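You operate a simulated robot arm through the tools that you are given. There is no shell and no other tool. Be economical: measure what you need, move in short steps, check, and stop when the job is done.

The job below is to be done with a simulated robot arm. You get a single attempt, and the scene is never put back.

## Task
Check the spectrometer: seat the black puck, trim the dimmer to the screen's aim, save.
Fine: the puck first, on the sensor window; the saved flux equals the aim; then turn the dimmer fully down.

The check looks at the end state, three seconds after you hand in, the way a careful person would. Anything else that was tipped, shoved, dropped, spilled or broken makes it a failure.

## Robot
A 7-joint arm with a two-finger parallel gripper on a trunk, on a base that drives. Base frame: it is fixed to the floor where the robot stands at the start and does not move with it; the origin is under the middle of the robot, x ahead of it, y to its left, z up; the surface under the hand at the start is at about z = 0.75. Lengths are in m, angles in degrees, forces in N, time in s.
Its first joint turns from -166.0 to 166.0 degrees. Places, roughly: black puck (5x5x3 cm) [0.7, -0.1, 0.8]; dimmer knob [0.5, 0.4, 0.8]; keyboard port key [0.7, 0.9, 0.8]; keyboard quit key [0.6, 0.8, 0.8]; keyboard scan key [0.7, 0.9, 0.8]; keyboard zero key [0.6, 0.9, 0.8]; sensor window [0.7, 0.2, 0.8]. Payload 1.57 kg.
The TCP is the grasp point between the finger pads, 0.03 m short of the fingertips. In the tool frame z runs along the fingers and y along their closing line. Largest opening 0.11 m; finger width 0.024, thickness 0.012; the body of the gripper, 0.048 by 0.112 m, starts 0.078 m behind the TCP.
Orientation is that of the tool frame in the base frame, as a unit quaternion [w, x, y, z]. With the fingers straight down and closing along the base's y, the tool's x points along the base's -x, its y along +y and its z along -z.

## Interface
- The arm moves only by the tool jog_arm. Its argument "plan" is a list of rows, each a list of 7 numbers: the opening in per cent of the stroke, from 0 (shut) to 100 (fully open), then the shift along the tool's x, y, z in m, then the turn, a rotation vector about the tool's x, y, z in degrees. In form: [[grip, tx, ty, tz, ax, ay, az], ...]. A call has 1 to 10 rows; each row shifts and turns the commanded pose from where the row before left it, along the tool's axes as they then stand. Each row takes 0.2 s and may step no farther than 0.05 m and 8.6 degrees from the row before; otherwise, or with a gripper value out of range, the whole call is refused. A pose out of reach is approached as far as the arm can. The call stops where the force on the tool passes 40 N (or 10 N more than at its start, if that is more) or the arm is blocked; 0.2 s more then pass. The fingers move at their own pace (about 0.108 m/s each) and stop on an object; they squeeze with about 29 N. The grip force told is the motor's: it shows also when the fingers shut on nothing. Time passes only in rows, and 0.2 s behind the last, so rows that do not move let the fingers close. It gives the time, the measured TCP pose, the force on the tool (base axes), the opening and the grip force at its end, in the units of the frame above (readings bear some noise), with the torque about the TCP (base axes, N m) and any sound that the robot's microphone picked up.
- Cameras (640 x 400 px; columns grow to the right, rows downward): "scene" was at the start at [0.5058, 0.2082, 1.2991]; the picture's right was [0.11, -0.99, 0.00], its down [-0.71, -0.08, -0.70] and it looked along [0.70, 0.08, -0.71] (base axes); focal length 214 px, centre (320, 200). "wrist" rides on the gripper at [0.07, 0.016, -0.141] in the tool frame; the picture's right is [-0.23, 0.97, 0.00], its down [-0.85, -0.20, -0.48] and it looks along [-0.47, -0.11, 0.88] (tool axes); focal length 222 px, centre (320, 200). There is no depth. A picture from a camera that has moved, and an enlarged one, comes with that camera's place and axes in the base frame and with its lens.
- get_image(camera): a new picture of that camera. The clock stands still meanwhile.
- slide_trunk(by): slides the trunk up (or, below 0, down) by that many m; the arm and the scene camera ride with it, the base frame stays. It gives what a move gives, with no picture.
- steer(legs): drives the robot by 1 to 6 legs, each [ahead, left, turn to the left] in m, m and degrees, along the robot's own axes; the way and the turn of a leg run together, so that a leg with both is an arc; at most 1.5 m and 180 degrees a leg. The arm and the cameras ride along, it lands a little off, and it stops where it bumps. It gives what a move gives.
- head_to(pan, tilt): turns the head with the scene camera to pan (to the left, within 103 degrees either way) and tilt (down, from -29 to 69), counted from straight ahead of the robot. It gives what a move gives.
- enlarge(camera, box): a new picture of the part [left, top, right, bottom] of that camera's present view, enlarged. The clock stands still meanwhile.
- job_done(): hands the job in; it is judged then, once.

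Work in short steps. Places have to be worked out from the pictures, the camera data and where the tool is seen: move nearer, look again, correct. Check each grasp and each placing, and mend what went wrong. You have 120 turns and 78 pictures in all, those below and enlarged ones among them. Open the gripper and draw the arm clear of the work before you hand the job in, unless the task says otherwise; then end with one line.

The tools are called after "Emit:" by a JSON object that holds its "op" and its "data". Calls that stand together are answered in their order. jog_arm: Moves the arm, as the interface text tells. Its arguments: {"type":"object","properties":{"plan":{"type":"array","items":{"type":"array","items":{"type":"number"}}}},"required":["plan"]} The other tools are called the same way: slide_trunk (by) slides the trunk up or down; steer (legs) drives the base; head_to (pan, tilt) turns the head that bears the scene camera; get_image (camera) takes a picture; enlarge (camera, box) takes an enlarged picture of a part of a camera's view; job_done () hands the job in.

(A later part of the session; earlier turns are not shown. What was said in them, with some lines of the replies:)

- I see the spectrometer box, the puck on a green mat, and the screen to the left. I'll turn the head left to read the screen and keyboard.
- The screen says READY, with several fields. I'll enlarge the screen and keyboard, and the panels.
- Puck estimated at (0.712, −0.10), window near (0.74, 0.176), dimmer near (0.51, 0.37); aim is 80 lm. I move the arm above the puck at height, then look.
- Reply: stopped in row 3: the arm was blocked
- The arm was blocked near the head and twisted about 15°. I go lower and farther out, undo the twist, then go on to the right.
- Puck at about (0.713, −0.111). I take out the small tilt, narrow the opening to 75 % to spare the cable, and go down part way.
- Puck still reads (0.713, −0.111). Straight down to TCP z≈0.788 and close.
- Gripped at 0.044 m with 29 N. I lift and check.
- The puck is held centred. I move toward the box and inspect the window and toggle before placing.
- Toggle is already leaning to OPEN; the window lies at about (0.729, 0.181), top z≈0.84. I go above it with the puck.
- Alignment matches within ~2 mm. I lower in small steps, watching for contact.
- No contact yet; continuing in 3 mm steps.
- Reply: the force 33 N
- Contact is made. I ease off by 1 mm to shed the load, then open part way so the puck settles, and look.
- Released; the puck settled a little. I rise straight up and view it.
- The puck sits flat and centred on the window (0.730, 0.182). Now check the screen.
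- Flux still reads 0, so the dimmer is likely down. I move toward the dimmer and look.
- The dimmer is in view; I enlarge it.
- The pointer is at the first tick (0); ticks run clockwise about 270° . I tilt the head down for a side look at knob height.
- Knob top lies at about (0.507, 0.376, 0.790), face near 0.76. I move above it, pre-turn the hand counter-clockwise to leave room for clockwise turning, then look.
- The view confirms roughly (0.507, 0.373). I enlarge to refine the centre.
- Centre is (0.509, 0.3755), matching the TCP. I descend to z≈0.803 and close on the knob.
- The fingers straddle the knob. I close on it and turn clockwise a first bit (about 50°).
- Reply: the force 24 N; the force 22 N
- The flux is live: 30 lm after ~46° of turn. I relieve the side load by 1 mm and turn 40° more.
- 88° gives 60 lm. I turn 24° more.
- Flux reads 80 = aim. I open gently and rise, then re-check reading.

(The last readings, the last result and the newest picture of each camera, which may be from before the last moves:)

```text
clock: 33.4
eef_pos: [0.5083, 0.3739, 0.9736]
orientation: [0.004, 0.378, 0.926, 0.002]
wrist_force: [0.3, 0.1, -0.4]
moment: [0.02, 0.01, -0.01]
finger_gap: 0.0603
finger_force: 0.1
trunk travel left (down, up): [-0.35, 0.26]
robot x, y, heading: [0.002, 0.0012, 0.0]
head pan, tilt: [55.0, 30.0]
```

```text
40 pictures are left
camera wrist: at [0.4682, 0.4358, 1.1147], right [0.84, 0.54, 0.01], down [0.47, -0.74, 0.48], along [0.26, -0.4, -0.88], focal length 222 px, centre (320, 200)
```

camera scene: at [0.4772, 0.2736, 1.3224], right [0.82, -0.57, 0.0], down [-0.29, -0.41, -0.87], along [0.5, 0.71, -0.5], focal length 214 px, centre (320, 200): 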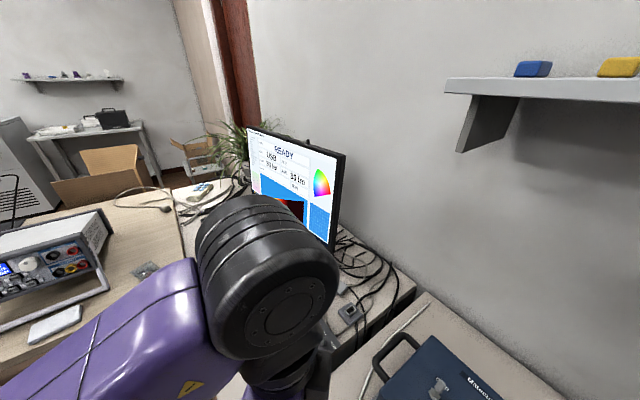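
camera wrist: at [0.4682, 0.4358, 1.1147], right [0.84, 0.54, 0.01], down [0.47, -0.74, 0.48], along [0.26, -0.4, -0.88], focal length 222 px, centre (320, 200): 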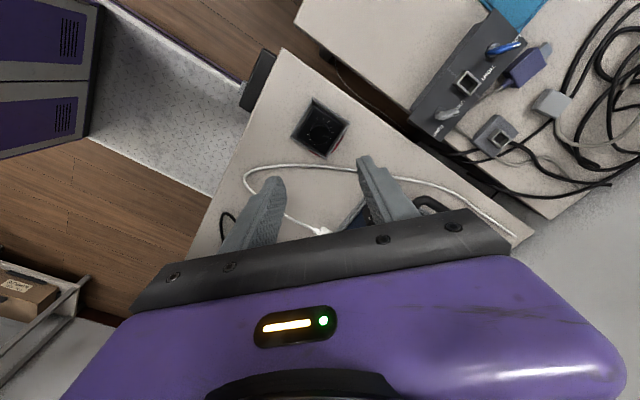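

80 lm still shown as far as seen. The SAVE key lies near (0.66, 0.82), out of reach, so I drive 0.2 m left with the hand high.

Emit:
{"op": "steer", "data": {"legs": [[0, 0.2, 0]]}}

Emit:
{"op": "head_to", "data": {"pan": 50, "tilt": 40}}

Emit:
{"op": "get_image", "data": {"camera": "scene"}}

```text
clock: 35.0
eef_pos: [0.5058, 0.5785, 0.9721]
orientation: [0.003, 0.376, 0.926, 0.002]
wrist_force: [0.3, -0.2, -1.1]
moment: [0.03, 0.01, -0.03]
finger_gap: 0.0608
finger_force: 0.1
trunk travel left (down, up): [-0.35, 0.26]
robot x, y, heading: [-0.0001, 0.2017, 0.2]
head pan, tilt: [55.0, 30.0]
```

```text
clock: 35.7
eef_pos: [0.5065, 0.5792, 0.9718]
orientation: [0.003, 0.377, 0.926, 0.002]
wrist_force: [0.5, 0.2, -0.4]
moment: [-0.03, 0.01, -0.03]
finger_gap: 0.0604
finger_force: 0.0
trunk travel left (down, up): [-0.35, 0.26]
robot x, y, heading: [0.0012, 0.2037, 0.0]
head pan, tilt: [50.0, 40.0]
```

```text
39 pictures are left
camera scene: at [0.4792, 0.4676, 1.3071], right [0.77, -0.64, 0.0], down [-0.41, -0.49, -0.77], along [0.49, 0.59, -0.64], focal length 214 px, centre (320, 200)
```

scene: 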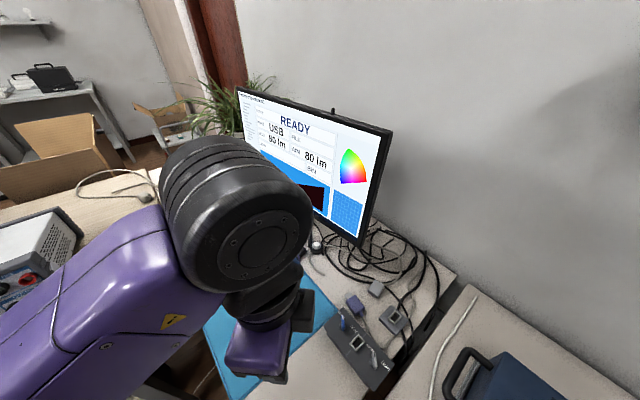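

Flux still 80. I turn the hand back straight and go over the SAVE key area at height.

Emit:
{"op": "jog_arm", "data": {"plan": [[0, 0, 0, 0, 0, 0, -7.4], [0, 0, 0, 0, 0, 0, -7.4], [0, 0, 0, 0, 0, 0, -7.4], [0, 0, 0, 0, 0, 0, -7.4], [0, 0, 0, 0, 0, 0, -7.4], [0, 0, 0, 0, 0, 0, -7.4], [0, -0.022, 0.042, 0, 0, 0, 0], [0, -0.022, 0.042, 0, 0, 0, 0], [0, -0.022, 0.042, 0, 0, 0, 0], [0, -0.022, 0.042, 0, 0, 0, 0]]}}

Emit:
{"op": "get_image", "data": {"camera": "wrist"}}

```text
clock: 37.9
eef_pos: [0.5922, 0.748, 0.9769]
orientation: [0.005, -0.001, 1.0, 0.001]
wrist_force: [-0.3, -0.3, 0.1]
moment: [-0.02, -0.03, 0.04]
finger_gap: 0.0001
finger_force: 21.2
trunk travel left (down, up): [-0.35, 0.26]
robot x, y, heading: [-0.0, 0.2024, 0.0]
head pan, tilt: [50.0, 40.0]
```

```text
38 pictures are left
camera wrist: at [0.5211, 0.7634, 1.1174], right [0.23, 0.97, 0.0], down [0.85, -0.2, 0.49], along [0.47, -0.11, -0.87], focal length 222 px, centre (320, 200)
```

wrist: 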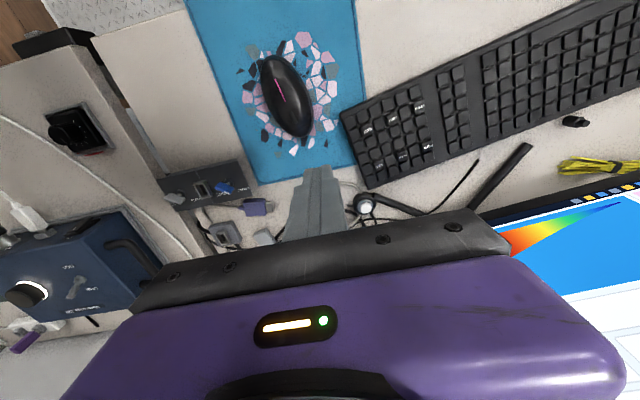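

I enlarge the numpad to read the labels and find SAVE.

Emit:
{"op": "enlarge", "data": {"camera": "wrist", "box": [335, 75, 475, 195]}}

```text
3.33 times, centred on (405, 135) of wrist
camera zoom: at [0.5211, 0.7634, 1.1174], right [0.23, 0.97, 0.0], down [0.85, -0.2, 0.49], along [0.47, -0.11, -0.87], focal length 740 px, centre (37, 417)
```

zoom: 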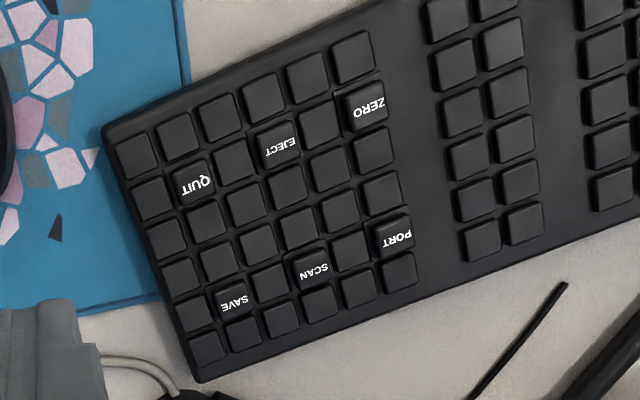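

SAVE reads clearly at about (0.663, 0.8275), key top z≈0.778. I align to the keyboard (14°) and hover with tips ~3 cm above.

Emit:
{"op": "jog_arm", "data": {"plan": [[0, -0.024, 0.027, 0, 0, 0, 0], [0, -0.024, 0.027, 0, 0, 0, 0], [0, -0.023, 0.0255, 0, 0, 0, -7], [0, 0, 0, 0.04, 0, 0, -7], [0, 0, 0, 0.05, 0, 0, 0], [0, 0, 0, 0.05, 0, 0, 0], [0, 0, 0, 0, 0, 0, 0]]}}

Emit:
{"op": "get_image", "data": {"camera": "wrist"}}

Emit:
{"op": "get_image", "data": {"camera": "scene"}}

```text
clock: 39.5
eef_pos: [0.6663, 0.8259, 0.8334]
orientation: [0.004, -0.122, 0.992, -0.001]
wrist_force: [0.0, 0.3, -0.2]
moment: [-0.01, -0.07, 0.02]
finger_gap: 0.0
finger_force: 21.2
trunk travel left (down, up): [-0.35, 0.26]
robot x, y, heading: [-0.0018, 0.2004, -0.2]
head pan, tilt: [50.0, 40.0]
```

```text
36 pictures are left
camera wrist: at [0.5943, 0.8249, 0.975], right [-0.02, 1.0, 0.0], down [0.87, 0.01, 0.49], along [0.49, 0.01, -0.87], focal length 222 px, centre (320, 200)
```

wrist: 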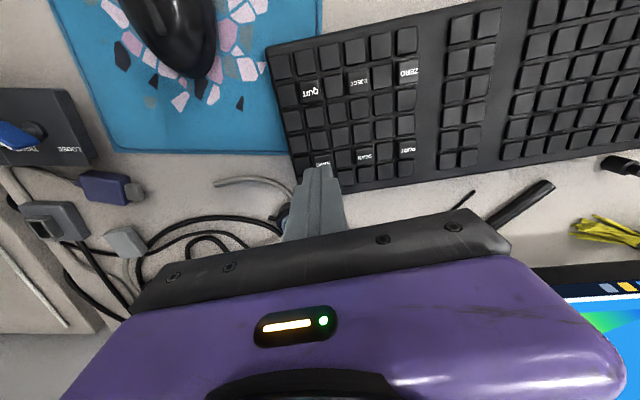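

```text
35 pictures are left
camera scene: at [0.4792, 0.4676, 1.3071], right [0.77, -0.64, 0.0], down [-0.41, -0.49, -0.77], along [0.49, 0.59, -0.64], focal length 214 px, centre (320, 200)
```

scene: 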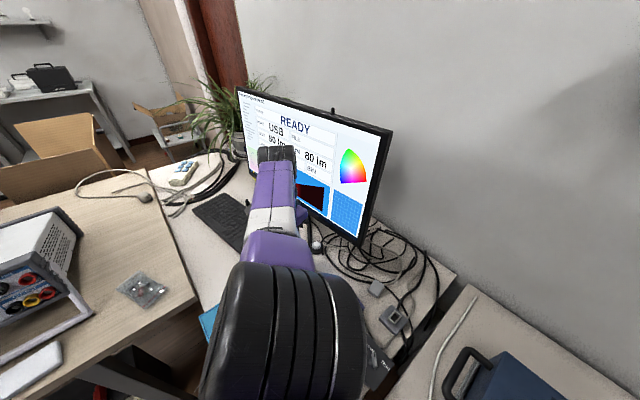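

Emit:
{"op": "enlarge", "data": {"camera": "wrist", "box": [270, 120, 390, 200]}}

```text
5.00 times, centred on (330, 160) of wrist
camera zoom: at [0.5943, 0.8249, 0.975], right [-0.02, 1.0, 0.0], down [0.87, 0.01, 0.49], along [0.49, 0.01, -0.87], focal length 1111 px, centre (270, 400)
```

zoom: 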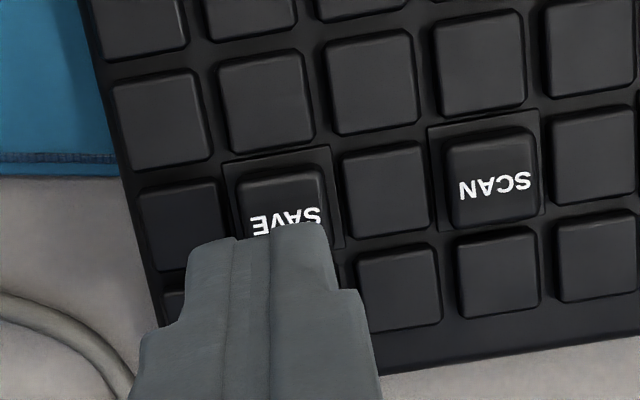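

The tip needs +4 mm in y. I shift and descend gently, watching force and sound.

Emit:
{"op": "jog_arm", "data": {"plan": [[0, 0, 0.004, 0, 0, 0, 0], [0, 0, 0, 0.01, 0, 0, 0], [0, 0, 0, 0.004, 0, 0, 0], [0, 0, 0, 0, 0, 0, 0]]}}

Emit:
{"op": "enlarge", "data": {"camera": "wrist", "box": [270, 120, 390, 200]}}

```text
clock: 40.5
eef_pos: [0.6632, 0.8254, 0.8211]
orientation: [0.004, -0.122, 0.993, 0.001]
wrist_force: [-0.2, 0.0, -0.1]
moment: [-0.02, -0.01, 0.0]
finger_gap: 0.0001
finger_force: 21.0
out of reach, approached as far as the arm can: row 2
trunk travel left (down, up): [-0.35, 0.26]
robot x, y, heading: [-0.0029, 0.2029, -0.1]
head pan, tilt: [50.0, 40.0]
```

```text
5.00 times, centred on (330, 160) of wrist
camera zoom: at [0.5905, 0.8245, 0.9616], right [-0.02, 1.0, 0.0], down [0.87, 0.01, 0.49], along [0.49, 0.01, -0.87], focal length 1111 px, centre (270, 400)
```

zoom: 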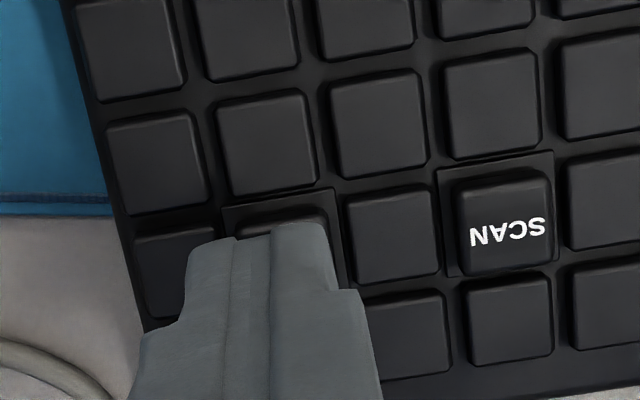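

Arm's at its reach limit. I lift the hand, drive 0.1 m further left, then bring the hand back over the key.

Emit:
{"op": "jog_arm", "data": {"plan": [[0, 0, 0, -0.04, 0, 0, 0], [0, 0, 0, -0.04, 0, 0, 0], [0, 0, 0, 0, 0, 0, 0]]}}

Emit:
{"op": "steer", "data": {"legs": [[0, 0.1, 0]]}}

```text
clock: 41.3
eef_pos: [0.6633, 0.8276, 0.9005]
orientation: [0.005, -0.123, 0.992, 0.0]
wrist_force: [0.9, -0.4, 0.0]
moment: [-0.01, -0.01, 0.01]
finger_gap: 0.0
finger_force: 21.3
trunk travel left (down, up): [-0.35, 0.26]
robot x, y, heading: [0.0002, 0.2015, 0.3]
head pan, tilt: [50.0, 40.0]
```

```text
clock: 42.4
eef_pos: [0.6641, 0.9289, 0.9]
orientation: [0.004, -0.122, 0.993, 0.0]
wrist_force: [0.8, -0.3, 0.0]
moment: [-0.03, 0.03, -0.01]
finger_gap: 0.0001
finger_force: 21.4
trunk travel left (down, up): [-0.35, 0.26]
robot x, y, heading: [-0.0008, 0.305, 0.1]
head pan, tilt: [50.0, 40.0]
```

Now bring the hand back over SAVE at (0.665, 0.828) and lower to a hover.

Emit:
{"op": "jog_arm", "data": {"plan": [[0, 0.012, -0.0327, 0, 0, 0, 0], [0, 0.012, -0.0327, 0, 0, 0, 0], [0, 0, -0.0327, 0, 0, 0, 0], [0, 0, 0, 0.04, 0, 0, 0], [0, 0, 0, 0.035, 0, 0, 0], [0, 0, 0, 0, 0, 0, 0]]}}

Emit:
{"op": "enlarge", "data": {"camera": "wrist", "box": [270, 120, 390, 200]}}

```text
clock: 43.8
eef_pos: [0.6645, 0.8278, 0.8251]
orientation: [0.005, -0.121, 0.993, 0.0]
wrist_force: [-0.2, -0.3, 0.0]
moment: [0.02, 0.03, 0.0]
finger_gap: 0.0002
finger_force: 21.5
trunk travel left (down, up): [-0.35, 0.26]
robot x, y, heading: [-0.0026, 0.3037, 0.2]
head pan, tilt: [50.0, 40.0]
```

```text
5.00 times, centred on (330, 160) of wrist
camera zoom: at [0.5916, 0.8261, 0.9667], right [-0.02, 1.0, 0.0], down [0.87, 0.01, 0.49], along [0.49, 0.01, -0.87], focal length 1111 px, centre (270, 400)
```

zoom: 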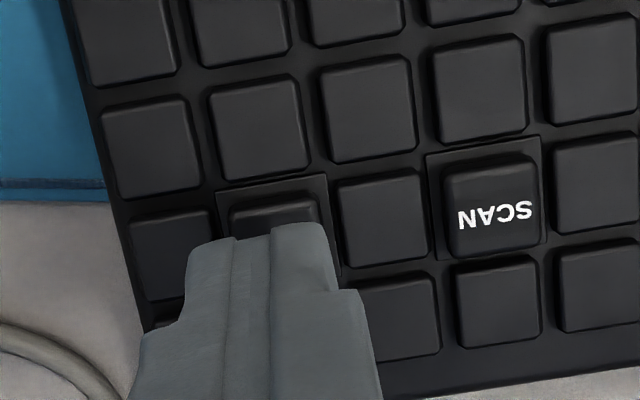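

Well centred within 2 mm. I press down in small steps.

Emit:
{"op": "jog_arm", "data": {"plan": [[0, 0, 0.0015, 0.006, 0, 0, 0], [0, 0, 0, 0.004, 0, 0, 0], [0, 0, 0, 0.003, 0, 0, 0], [0, 0, 0, 0, 0, 0, 0]]}}

```text
clock: 44.8
eef_pos: [0.6656, 0.8284, 0.813]
orientation: [0.005, -0.121, 0.993, 0.0]
wrist_force: [-0.3, -0.5, -0.6]
moment: [-0.01, -0.02, -0.03]
finger_gap: 0.0001
finger_force: 21.7
trunk travel left (down, up): [-0.35, 0.26]
robot x, y, heading: [-0.0006, 0.2985, -0.2]
head pan, tilt: [50.0, 40.0]
```

No contact yet (tips at 0.783). Continue in 2 mm steps.

Emit:
{"op": "jog_arm", "data": {"plan": [[0, 0, 0, 0.002, 0, 0, 0], [0, 0, 0, 0.002, 0, 0, 0], [0, 0, 0, 0, 0, 0, 0]]}}

Emit:
{"op": "jog_arm", "data": {"plan": [[0, 0, 0, 0.002, 0, 0, 0], [0, 0, 0, 0, 0, 0, 0]]}}

```text
clock: 45.6
eef_pos: [0.6649, 0.8283, 0.8087]
orientation: [0.004, -0.121, 0.993, 0.0]
wrist_force: [-1.2, -0.2, 0.4]
moment: [0.0, 0.02, 0.0]
finger_gap: 0.0
finger_force: 21.4
trunk travel left (down, up): [-0.35, 0.26]
robot x, y, heading: [-0.0027, 0.3028, 0.5]
head pan, tilt: [50.0, 40.0]
```

```text
clock: 46.2
eef_pos: [0.6643, 0.8291, 0.8057]
orientation: [0.004, -0.121, 0.993, 0.0]
wrist_force: [-0.5, -1.5, 1.4]
moment: [-0.01, 0.02, -0.02]
finger_gap: 0.0
finger_force: 21.4
trunk travel left (down, up): [-0.35, 0.26]
robot x, y, heading: [0.0002, 0.3054, 0.0]
head pan, tilt: [50.0, 40.0]
```

Slight contact (1.4 N) perhaps; 2 mm more with checks.

Emit:
{"op": "jog_arm", "data": {"plan": [[0, 0, 0, 0.002, 0, 0, 0], [0, 0, 0, 0, 0, 0, 0]]}}

Emit:
{"op": "enlarge", "data": {"camera": "scene", "box": [220, 70, 420, 240]}}

```text
clock: 46.8
eef_pos: [0.6654, 0.8286, 0.8048]
orientation: [0.004, -0.121, 0.993, 0.0]
wrist_force: [-0.6, -0.9, 2.2]
moment: [0.01, 0.02, -0.05]
finger_gap: 0.0
finger_force: 20.8
trunk travel left (down, up): [-0.35, 0.26]
robot x, y, heading: [0.0001, 0.3025, -0.1]
head pan, tilt: [50.0, 40.0]
```

```text
2.35 times, centred on (320, 155) of scene
camera zoom: at [0.4793, 0.5681, 1.3071], right [0.77, -0.64, 0.0], down [-0.41, -0.49, -0.77], along [0.49, 0.59, -0.64], focal length 505 px, centre (320, 306)
```

zoom: 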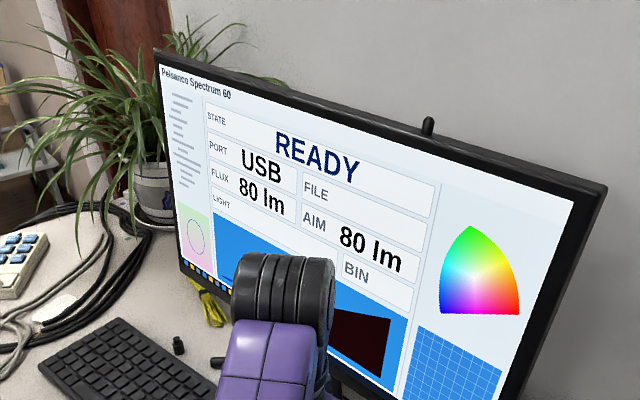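

Screen unchanged yet; the key is springing. Press a little deeper.

Emit:
{"op": "jog_arm", "data": {"plan": [[0, 0, 0, 0.0015, 0, 0, 0], [0, 0, 0, 0, 0, 0, 0], [0, 0, 0, 0, 0, 0, 0]]}}

Emit:
{"op": "enlarge", "data": {"camera": "scene", "box": [220, 70, 420, 240]}}

```text
clock: 47.6
eef_pos: [0.6655, 0.8282, 0.8036]
orientation: [0.004, -0.121, 0.993, 0.0]
wrist_force: [1.3, -0.4, 2.9]
moment: [0.04, 0.0, 0.0]
finger_gap: 0.0002
finger_force: 21.2
trunk travel left (down, up): [-0.35, 0.26]
robot x, y, heading: [0.0025, 0.3044, 0.2]
head pan, tilt: [50.0, 40.0]
heard: click
```

```text
2.35 times, centred on (320, 155) of scene
camera zoom: at [0.4793, 0.5681, 1.3071], right [0.77, -0.64, 0.0], down [-0.41, -0.49, -0.77], along [0.49, 0.59, -0.64], focal length 505 px, centre (320, 306)
```

zoom: 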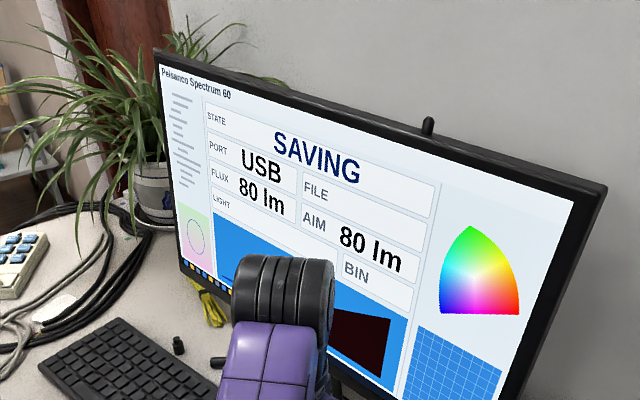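

Click heard, the state is SAVING at 80 lm. I lift off straight up, then wait and read the screen.

Emit:
{"op": "jog_arm", "data": {"plan": [[0, 0, 0, -0.02, 0, 0, 0], [0, 0, 0, -0.05, 0, 0, 0], [0, 0, 0, -0.05, 0, 0, 0], [0, 0, 0, -0.03, 0, 0, 0], [0, 0, 0, 0, 0, 0, 0], [0, 0, 0, 0, 0, 0, 0], [0, 0, 0, 0, 0, 0, 0], [0, 0, 0, 0, 0, 0, 0]]}}

Emit:
{"op": "enlarge", "data": {"camera": "scene", "box": [220, 70, 420, 240]}}

```text
clock: 49.4
eef_pos: [0.6621, 0.8284, 0.953]
orientation: [0.005, -0.122, 0.993, 0.0]
wrist_force: [0.4, -0.7, 0.5]
moment: [0.02, -0.03, 0.0]
finger_gap: 0.0
finger_force: 21.3
trunk travel left (down, up): [-0.35, 0.26]
robot x, y, heading: [0.003, 0.3026, -0.2]
head pan, tilt: [50.0, 40.0]
```

```text
2.35 times, centred on (320, 155) of scene
camera zoom: at [0.4793, 0.5681, 1.3071], right [0.77, -0.64, 0.0], down [-0.41, -0.49, -0.77], along [0.49, 0.59, -0.64], focal length 505 px, centre (320, 306)
```

zoom: 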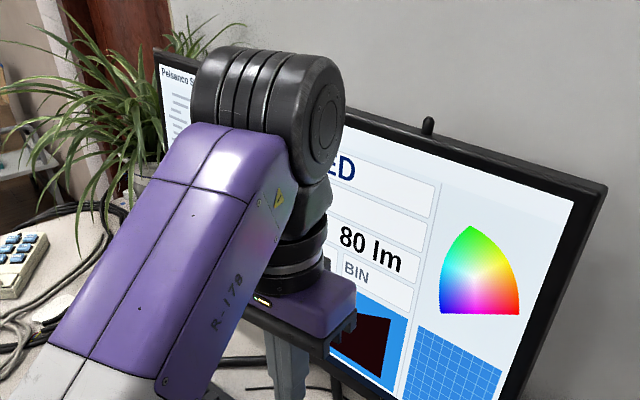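

The arm hides the state ("…ED"). I move the hand back toward the dimmer side and read it.

Emit:
{"op": "jog_arm", "data": {"plan": [[50, 0.037, -0.022, 0, 0, 0, 0], [50, 0.037, -0.022, 0, 0, 0, 0], [50, 0.037, -0.022, 0, 0, 0, 0], [50, 0.037, -0.022, 0, 0, 0, 0], [50, 0.037, -0.022, 0, 0, 0, 0], [50, 0, 0, 0, 0, 0, 7], [50, 0, 0, 0, 0, 0, 7], [50, 0, 0, 0, 0, 0, 0]]}}

Emit:
{"op": "enlarge", "data": {"camera": "scene", "box": [220, 70, 420, 240]}}

```text
clock: 51.2
eef_pos: [0.5097, 0.6766, 0.9513]
orientation: [0.004, 0.0, 1.0, 0.0]
wrist_force: [0.7, -0.3, -0.1]
moment: [0.02, 0.0, -0.01]
finger_gap: 0.055
finger_force: 0.2
trunk travel left (down, up): [-0.35, 0.26]
robot x, y, heading: [-0.002, 0.3023, 0.1]
head pan, tilt: [50.0, 40.0]
```

```text
2.35 times, centred on (320, 155) of scene
camera zoom: at [0.4793, 0.5681, 1.3071], right [0.77, -0.64, 0.0], down [-0.41, -0.49, -0.77], along [0.49, 0.59, -0.64], focal length 505 px, centre (320, 306)
```

zoom: 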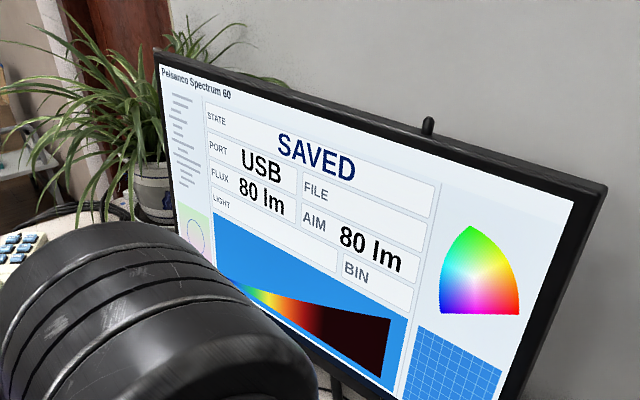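

SAVED at 80 lm. I drive 0.3 m back to the right to put the dimmer within reach.

Emit:
{"op": "steer", "data": {"legs": [[0, -0.3, 0]]}}

Emit:
{"op": "jog_arm", "data": {"plan": [[50, 0, 0, 0, 0, 0, 8], [50, 0, 0, 0, 0, 0, 8], [50, 0, 0, 0, 0, 0, 8], [50, 0, 0, 0, 0, 0, 8], [50, 0, 0, 0, 0, 0, 8], [50, 0, 0, 0.03, 0, 0, 8], [50, 0, 0, 0.05, 0, 0, 0], [50, 0, 0, 0, 0, 0, 0]]}}

Emit:
{"op": "get_image", "data": {"camera": "wrist"}}

Emit:
{"op": "enlarge", "data": {"camera": "wrist", "box": [270, 100, 370, 190]}}

```text
clock: 53.3
eef_pos: [0.5089, 0.3781, 0.9509]
orientation: [0.004, -0.005, 1.0, 0.0]
wrist_force: [0.1, 0.0, -0.1]
moment: [0.01, 0.01, -0.01]
finger_gap: 0.0553
finger_force: 0.0
trunk travel left (down, up): [-0.35, 0.26]
robot x, y, heading: [0.0015, 0.0002, 0.3]
head pan, tilt: [50.0, 40.0]
```

```text
clock: 55.1
eef_pos: [0.5105, 0.3775, 0.8705]
orientation: [0.003, 0.404, 0.915, 0.001]
wrist_force: [-0.3, 0.3, -0.4]
moment: [-0.02, 0.02, -0.02]
finger_gap: 0.0551
finger_force: 0.0
trunk travel left (down, up): [-0.35, 0.26]
robot x, y, heading: [-0.0001, 0.0023, 0.7]
head pan, tilt: [50.0, 40.0]
```

```text
27 pictures are left
camera wrist: at [0.4728, 0.4398, 1.013], right [0.87, 0.49, 0.01], down [0.43, -0.77, 0.48], along [0.24, -0.42, -0.88], focal length 222 px, centre (320, 200)
```

wrist: 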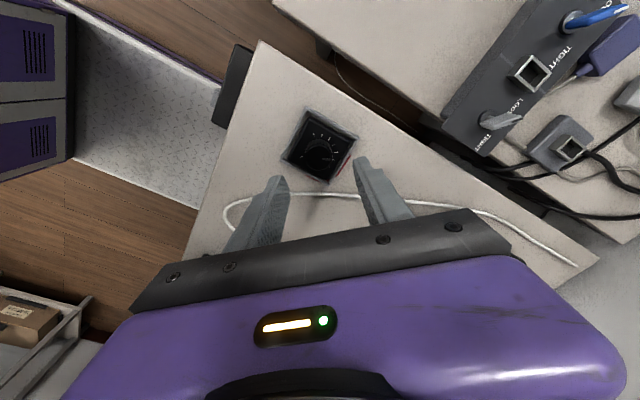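

```text
4.44 times, centred on (320, 145) of wrist
camera zoom: at [0.4728, 0.4398, 1.013], right [0.87, 0.49, 0.01], down [0.43, -0.77, 0.48], along [0.24, -0.42, -0.88], focal length 987 px, centre (320, 444)
```

zoom: 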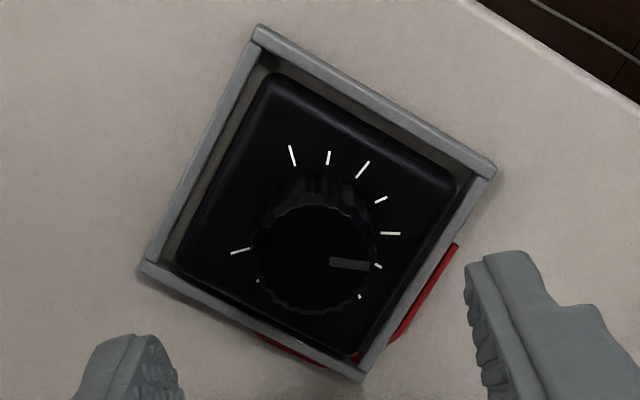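

Knob centre is at (0.509, 0.3755). I correct 2 mm, descend, grip and turn counter-clockwise.

Emit:
{"op": "jog_arm", "data": {"plan": [[50, -0.0005, -0.0024, 0.03, 0, 0, 0], [50, 0, 0, 0.025, 0, 0, 0], [50, 0, 0, 0.013, 0, 0, 0], [50, 0, 0, 0, 0, 0, 0], [0, 0, 0, 0, 0, 0, 0], [0, 0, 0, 0, 0, 0, 0], [0, 0, 0, 0, 0, 0, 0]]}}

Emit:
{"op": "jog_arm", "data": {"plan": [[0, 0, 0, 0, 0, 0, -8], [0, 0, 0, 0, 0, 0, -8], [0, 0, 0, 0, 0, 0, -8], [0, 0, 0, 0, 0, 0, -8], [0, 0, 0, 0, 0, 0, -8], [0, 0, 0, 0, 0, 0, -8], [0, 0, 0, 0, 0, 0, -8], [0, 0, 0, 0, 0, 0, 0]]}}

```text
clock: 56.7
eef_pos: [0.5068, 0.3769, 0.803]
orientation: [0.004, 0.403, 0.915, 0.003]
wrist_force: [15.3, 15.4, -4.1]
moment: [0.22, -0.28, 0.06]
finger_gap: 0.029
finger_force: 29.2
trunk travel left (down, up): [-0.35, 0.26]
robot x, y, heading: [0.0003, -0.0032, 0.7]
head pan, tilt: [50.0, 40.0]
```

```text
clock: 58.5
eef_pos: [0.5075, 0.3742, 0.8023]
orientation: [0.004, -0.075, 0.997, -0.001]
wrist_force: [-6.5, -4.8, 2.2]
moment: [0.06, 0.45, -0.02]
finger_gap: 0.0291
finger_force: 28.9
trunk travel left (down, up): [-0.35, 0.26]
robot x, y, heading: [0.0005, -0.0024, 0.9]
head pan, tilt: [50.0, 40.0]
```

Turned 56°, loads are low. I go on another 56°, then check moment and reading.

Emit:
{"op": "jog_arm", "data": {"plan": [[0, 0, 0, 0, 0, 0, -8], [0, 0, 0, 0, 0, 0, -8], [0, 0, 0, 0, 0, 0, -8], [0, 0, 0, 0, 0, 0, -8], [0, 0, 0, 0, 0, 0, -8], [0, 0, 0, 0, 0, 0, -8], [0, 0, 0, 0, 0, 0, -5], [0, 0, 0, 0, 0, 0, 0]]}}

Emit:
{"op": "jog_arm", "data": {"plan": [[0, 0, 0, 0, 0, 0, -4], [0, 0, 0, 0, 0, 0, -3], [0, 0, 0, 0, 0, 0, 0]]}}

Emit:
{"op": "get_image", "data": {"camera": "scene"}}

```text
clock: 60.3
eef_pos: [0.5097, 0.3756, 0.8028]
orientation: [0.005, -0.512, 0.859, -0.002]
wrist_force: [2.3, -12.0, 2.2]
moment: [-0.36, 0.22, -0.02]
finger_gap: 0.029
finger_force: 29.5
trunk travel left (down, up): [-0.35, 0.26]
robot x, y, heading: [0.003, -0.0042, 0.7]
head pan, tilt: [50.0, 40.0]
```

```text
clock: 61.1
eef_pos: [0.5091, 0.3745, 0.803]
orientation: [0.004, -0.563, 0.826, -0.002]
wrist_force: [13.1, -5.1, -0.3]
moment: [0.08, -0.22, -0.12]
finger_gap: 0.0288
finger_force: 29.8
trunk travel left (down, up): [-0.35, 0.26]
robot x, y, heading: [0.0048, -0.0036, 0.9]
head pan, tilt: [50.0, 40.0]
```

```text
25 pictures are left
camera scene: at [0.4791, 0.2683, 1.3069], right [0.77, -0.64, 0.0], down [-0.41, -0.5, -0.77], along [0.49, 0.59, -0.64], focal length 214 px, centre (320, 200)
```

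scene: 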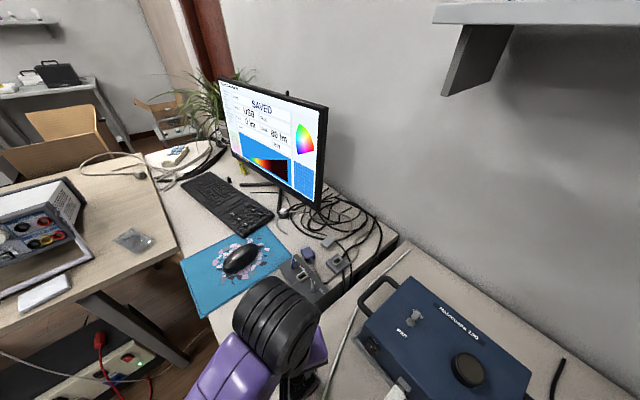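

Flux is 0 and a −0.12 N·m reaction suggests the stop. A final 4° nudge, then release and rise.

Emit:
{"op": "jog_arm", "data": {"plan": [[0, 0, 0, 0, 0, 0, -3], [0, 0, 0, 0, 0, 0, 0]]}}

Emit:
{"op": "jog_arm", "data": {"plan": [[0, 0, 0, 0, 0, 0, 3], [55, 0, 0, 0, 0, 0, 0], [55, 0, 0, 0, 0, 0, 0], [55, 0, 0, 0, 0, 0, 0], [55, 0, 0, -0.03, 0, 0, 0], [55, 0, 0, -0.05, 0, 0, 0], [55, 0, 0, -0.05, 0, 0, 0], [55, 0, 0, -0.05, 0, 0, 0], [55, 0, 0, 0, 0, 0, 0]]}}

Emit:
{"op": "get_image", "data": {"camera": "wrist"}}

Emit:
{"op": "enlarge", "data": {"camera": "scene", "box": [200, 60, 350, 220]}}

```text
clock: 61.7
eef_pos: [0.5092, 0.375, 0.8034]
orientation: [0.004, -0.585, 0.811, -0.003]
wrist_force: [15.0, -7.2, -0.9]
moment: [-0.12, -0.15, -0.12]
finger_gap: 0.029
finger_force: 28.6
trunk travel left (down, up): [-0.35, 0.26]
robot x, y, heading: [0.0033, -0.0028, 0.2]
head pan, tilt: [50.0, 40.0]
```

```text
clock: 63.7
eef_pos: [0.5067, 0.3767, 0.9822]
orientation: [0.004, -0.563, 0.826, -0.003]
wrist_force: [-0.4, -0.7, 0.2]
moment: [0.0, 0.0, -0.01]
finger_gap: 0.0602
finger_force: 0.1
trunk travel left (down, up): [-0.35, 0.26]
robot x, y, heading: [0.0024, -0.0016, 0.3]
head pan, tilt: [50.0, 40.0]
```

```text
24 pictures are left
camera wrist: at [0.4645, 0.3187, 1.1239], right [-0.82, 0.57, -0.01], down [0.49, 0.72, 0.48], along [0.28, 0.39, -0.88], focal length 222 px, centre (320, 200)
```

wrist: 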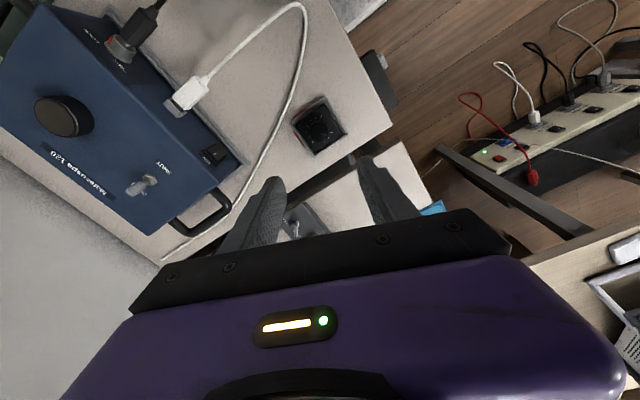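

```text
2.50 times, centred on (275, 140) of scene
camera zoom: at [0.4787, 0.2683, 1.3071], right [0.77, -0.64, 0.0], down [-0.41, -0.5, -0.77], along [0.49, 0.59, -0.64], focal length 536 px, centre (432, 350)
```

zoom: 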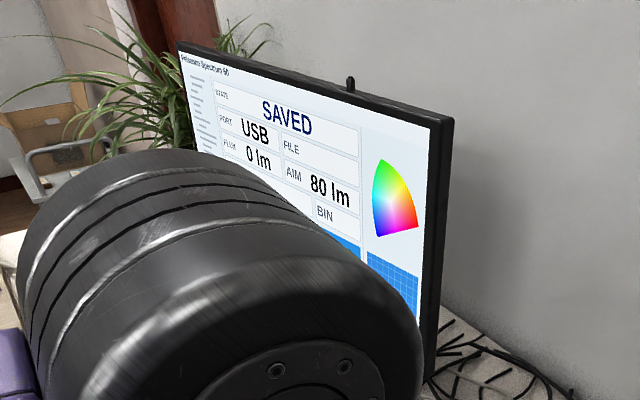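

SAVED, flux 0. I check the pointer position closely since I backed off 3° before opening.

Emit:
{"op": "enlarge", "data": {"camera": "wrist", "box": [280, 85, 360, 165]}}

```text
5.00 times, centred on (320, 125) of wrist
camera zoom: at [0.4645, 0.3187, 1.1239], right [-0.82, 0.57, -0.01], down [0.49, 0.72, 0.48], along [0.28, 0.39, -0.88], focal length 1111 px, centre (320, 575)
```

zoom: 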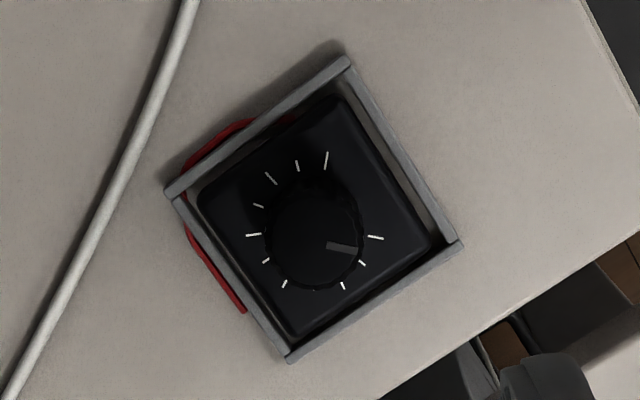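

The pointer looks ~4° off the initial zero, so the back-off likely dragged it. I regrip, turn to the stop, and release there without backing off.

Emit:
{"op": "jog_arm", "data": {"plan": [[50, 0.001, 0.0015, 0.05, 0, 0, 0], [50, 0, 0, 0.05, 0, 0, 0], [50, 0, 0, 0.05, 0, 0, 0], [50, 0, 0, 0.028, 0, 0, 0], [50, 0, 0, 0, 0, 0, 0], [50, 0, 0, 0, 0, 0, 0]]}}

```text
clock: 65.1
eef_pos: [0.5084, 0.3733, 0.8059]
orientation: [0.004, -0.563, 0.827, -0.002]
wrist_force: [-0.9, 0.1, -0.7]
moment: [0.03, -0.01, -0.02]
finger_gap: 0.0549
finger_force: 0.1
trunk travel left (down, up): [-0.35, 0.26]
robot x, y, heading: [-0.0017, -0.0012, 0.7]
head pan, tilt: [50.0, 40.0]
```

Close to target; 2 mm correction, grip and turn to the stop.

Emit:
{"op": "jog_arm", "data": {"plan": [[50, -0.0017, 0.0005, 0.003, 0, 0, 0], [50, 0, 0, 0, 0, 0, 0], [0, 0, 0, 0, 0, 0, 0], [0, 0, 0, 0, 0, 0, 0], [0, 0, 0, 0, 0, 0, 0], [0, 0, 0, 0, 0, 0, -4], [0, 0, 0, 0, 0, 0, -3], [0, 0, 0, 0, 0, 0, 0]]}}

Emit:
{"op": "jog_arm", "data": {"plan": [[55, 0, 0, 0, 0, 0, 0], [55, 0, 0, 0, 0, 0, 0], [55, 0, 0, 0, 0, 0, 0], [55, 0, 0, -0.03, 0, 0, 0], [55, 0, 0, -0.05, 0, 0, 7], [55, 0, 0, -0.05, 0, 0, 0], [55, 0, 0, -0.05, 0, 0, 0], [55, 0, 0, 0, 0, 0, 0]]}}

Emit:
{"op": "enlarge", "data": {"camera": "wrist", "box": [290, 95, 350, 155]}}

```text
clock: 66.9
eef_pos: [0.5081, 0.3748, 0.8025]
orientation: [0.004, -0.611, 0.792, -0.004]
wrist_force: [18.9, -14.6, 8.7]
moment: [-0.59, -0.41, -0.15]
finger_gap: 0.029
finger_force: 28.7
trunk travel left (down, up): [-0.35, 0.26]
robot x, y, heading: [0.0005, -0.0013, 0.6]
head pan, tilt: [50.0, 40.0]
```

```text
clock: 68.7
eef_pos: [0.508, 0.3794, 0.983]
orientation: [0.004, -0.563, 0.827, -0.003]
wrist_force: [0.0, 0.4, 0.0]
moment: [0.02, 0.0, 0.02]
finger_gap: 0.0606
finger_force: 0.2
trunk travel left (down, up): [-0.35, 0.26]
robot x, y, heading: [0.0009, -0.0011, 0.4]
head pan, tilt: [50.0, 40.0]
```

```text
6.67 times, centred on (320, 125) of wrist
camera zoom: at [0.4642, 0.3201, 1.1241], right [-0.82, 0.57, -0.01], down [0.49, 0.72, 0.48], along [0.28, 0.39, -0.88], focal length 1481 px, centre (320, 700)
```

zoom: 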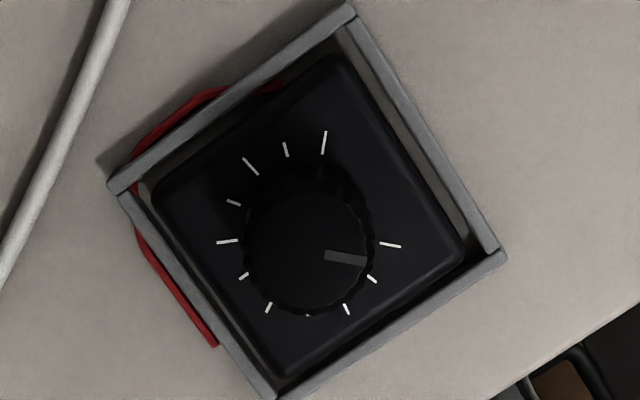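

The pointer is now at the zero stop. I raise the hand clear and take a last look at the whole bench.

Emit:
{"op": "jog_arm", "data": {"plan": [[100, 0, 0, -0.04, 0, 0, 8], [100, 0, 0, -0.04, 0, 0, 8], [100, 0, 0, -0.04, 0, 0, 8], [100, 0, 0, 0, 0, 0, 8], [100, 0, 0, 0, 0, 0, 8]]}}

Emit:
{"op": "head_to", "data": {"pan": 10, "tilt": 55}}

Emit:
{"op": "get_image", "data": {"camera": "scene"}}

Emit:
{"op": "head_to", "data": {"pan": 55, "tilt": 30}}

Emit:
{"op": "get_image", "data": {"camera": "scene"}}

```text
clock: 69.9
eef_pos: [0.5052, 0.3764, 1.1016]
orientation: [0.005, -0.244, 0.97, -0.001]
wrist_force: [0.9, -0.1, -0.3]
moment: [0.04, 0.01, -0.01]
finger_gap: 0.11
finger_force: 0.1
trunk travel left (down, up): [-0.35, 0.26]
robot x, y, heading: [0.0031, 0.0002, 0.5]
head pan, tilt: [50.0, 40.0]
```

```text
clock: 71.0
eef_pos: [0.5055, 0.3771, 1.1028]
orientation: [0.004, -0.247, 0.969, -0.001]
wrist_force: [0.2, 0.3, -0.4]
moment: [0.0, -0.01, -0.02]
finger_gap: 0.11
finger_force: 0.1
trunk travel left (down, up): [-0.35, 0.26]
robot x, y, heading: [0.001, -0.0043, 0.7]
head pan, tilt: [10.0, 55.0]
```

```text
20 pictures are left
camera scene: at [0.4955, 0.216, 1.2864], right [0.18, -0.98, 0.0], down [-0.81, -0.15, -0.57], along [0.56, 0.11, -0.82], focal length 214 px, centre (320, 200)
```

scene: 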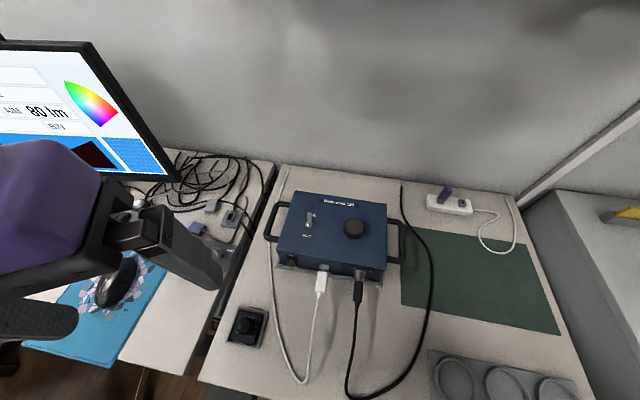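

```text
clock: 72.1
eef_pos: [0.505, 0.3765, 1.1025]
orientation: [0.005, -0.246, 0.969, -0.001]
wrist_force: [-0.6, 0.5, -0.6]
moment: [0.0, 0.01, 0.0]
finger_gap: 0.1101
finger_force: 0.1
trunk travel left (down, up): [-0.35, 0.26]
robot x, y, heading: [0.0038, -0.003, 0.4]
head pan, tilt: [55.0, 30.0]
```

```text
19 pictures are left
camera scene: at [0.4758, 0.2772, 1.3224], right [0.82, -0.57, 0.0], down [-0.28, -0.41, -0.87], along [0.49, 0.71, -0.5], focal length 214 px, centre (320, 200)
```

scene: 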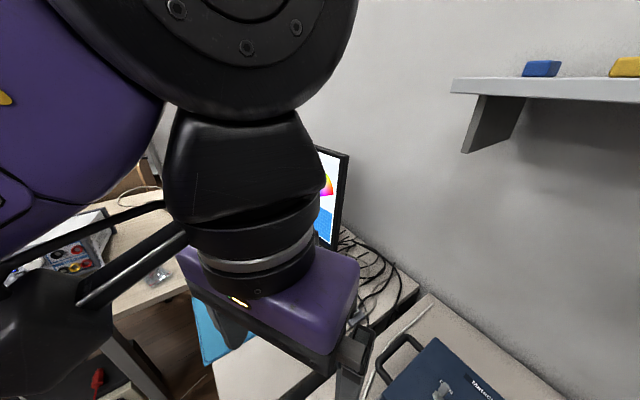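

The puck is on the window, the save was made at 80 lm, the dimmer is at its zero stop, and the hand is open and clear. I hand in.

Emit:
{"op": "job_done", "data": {}}

```text
The job is handed in.
```

The black puck is seated on the sensor window, the flux was saved at 80 lm to match the aim, and the dimmer is turned fully down to its zero stop.
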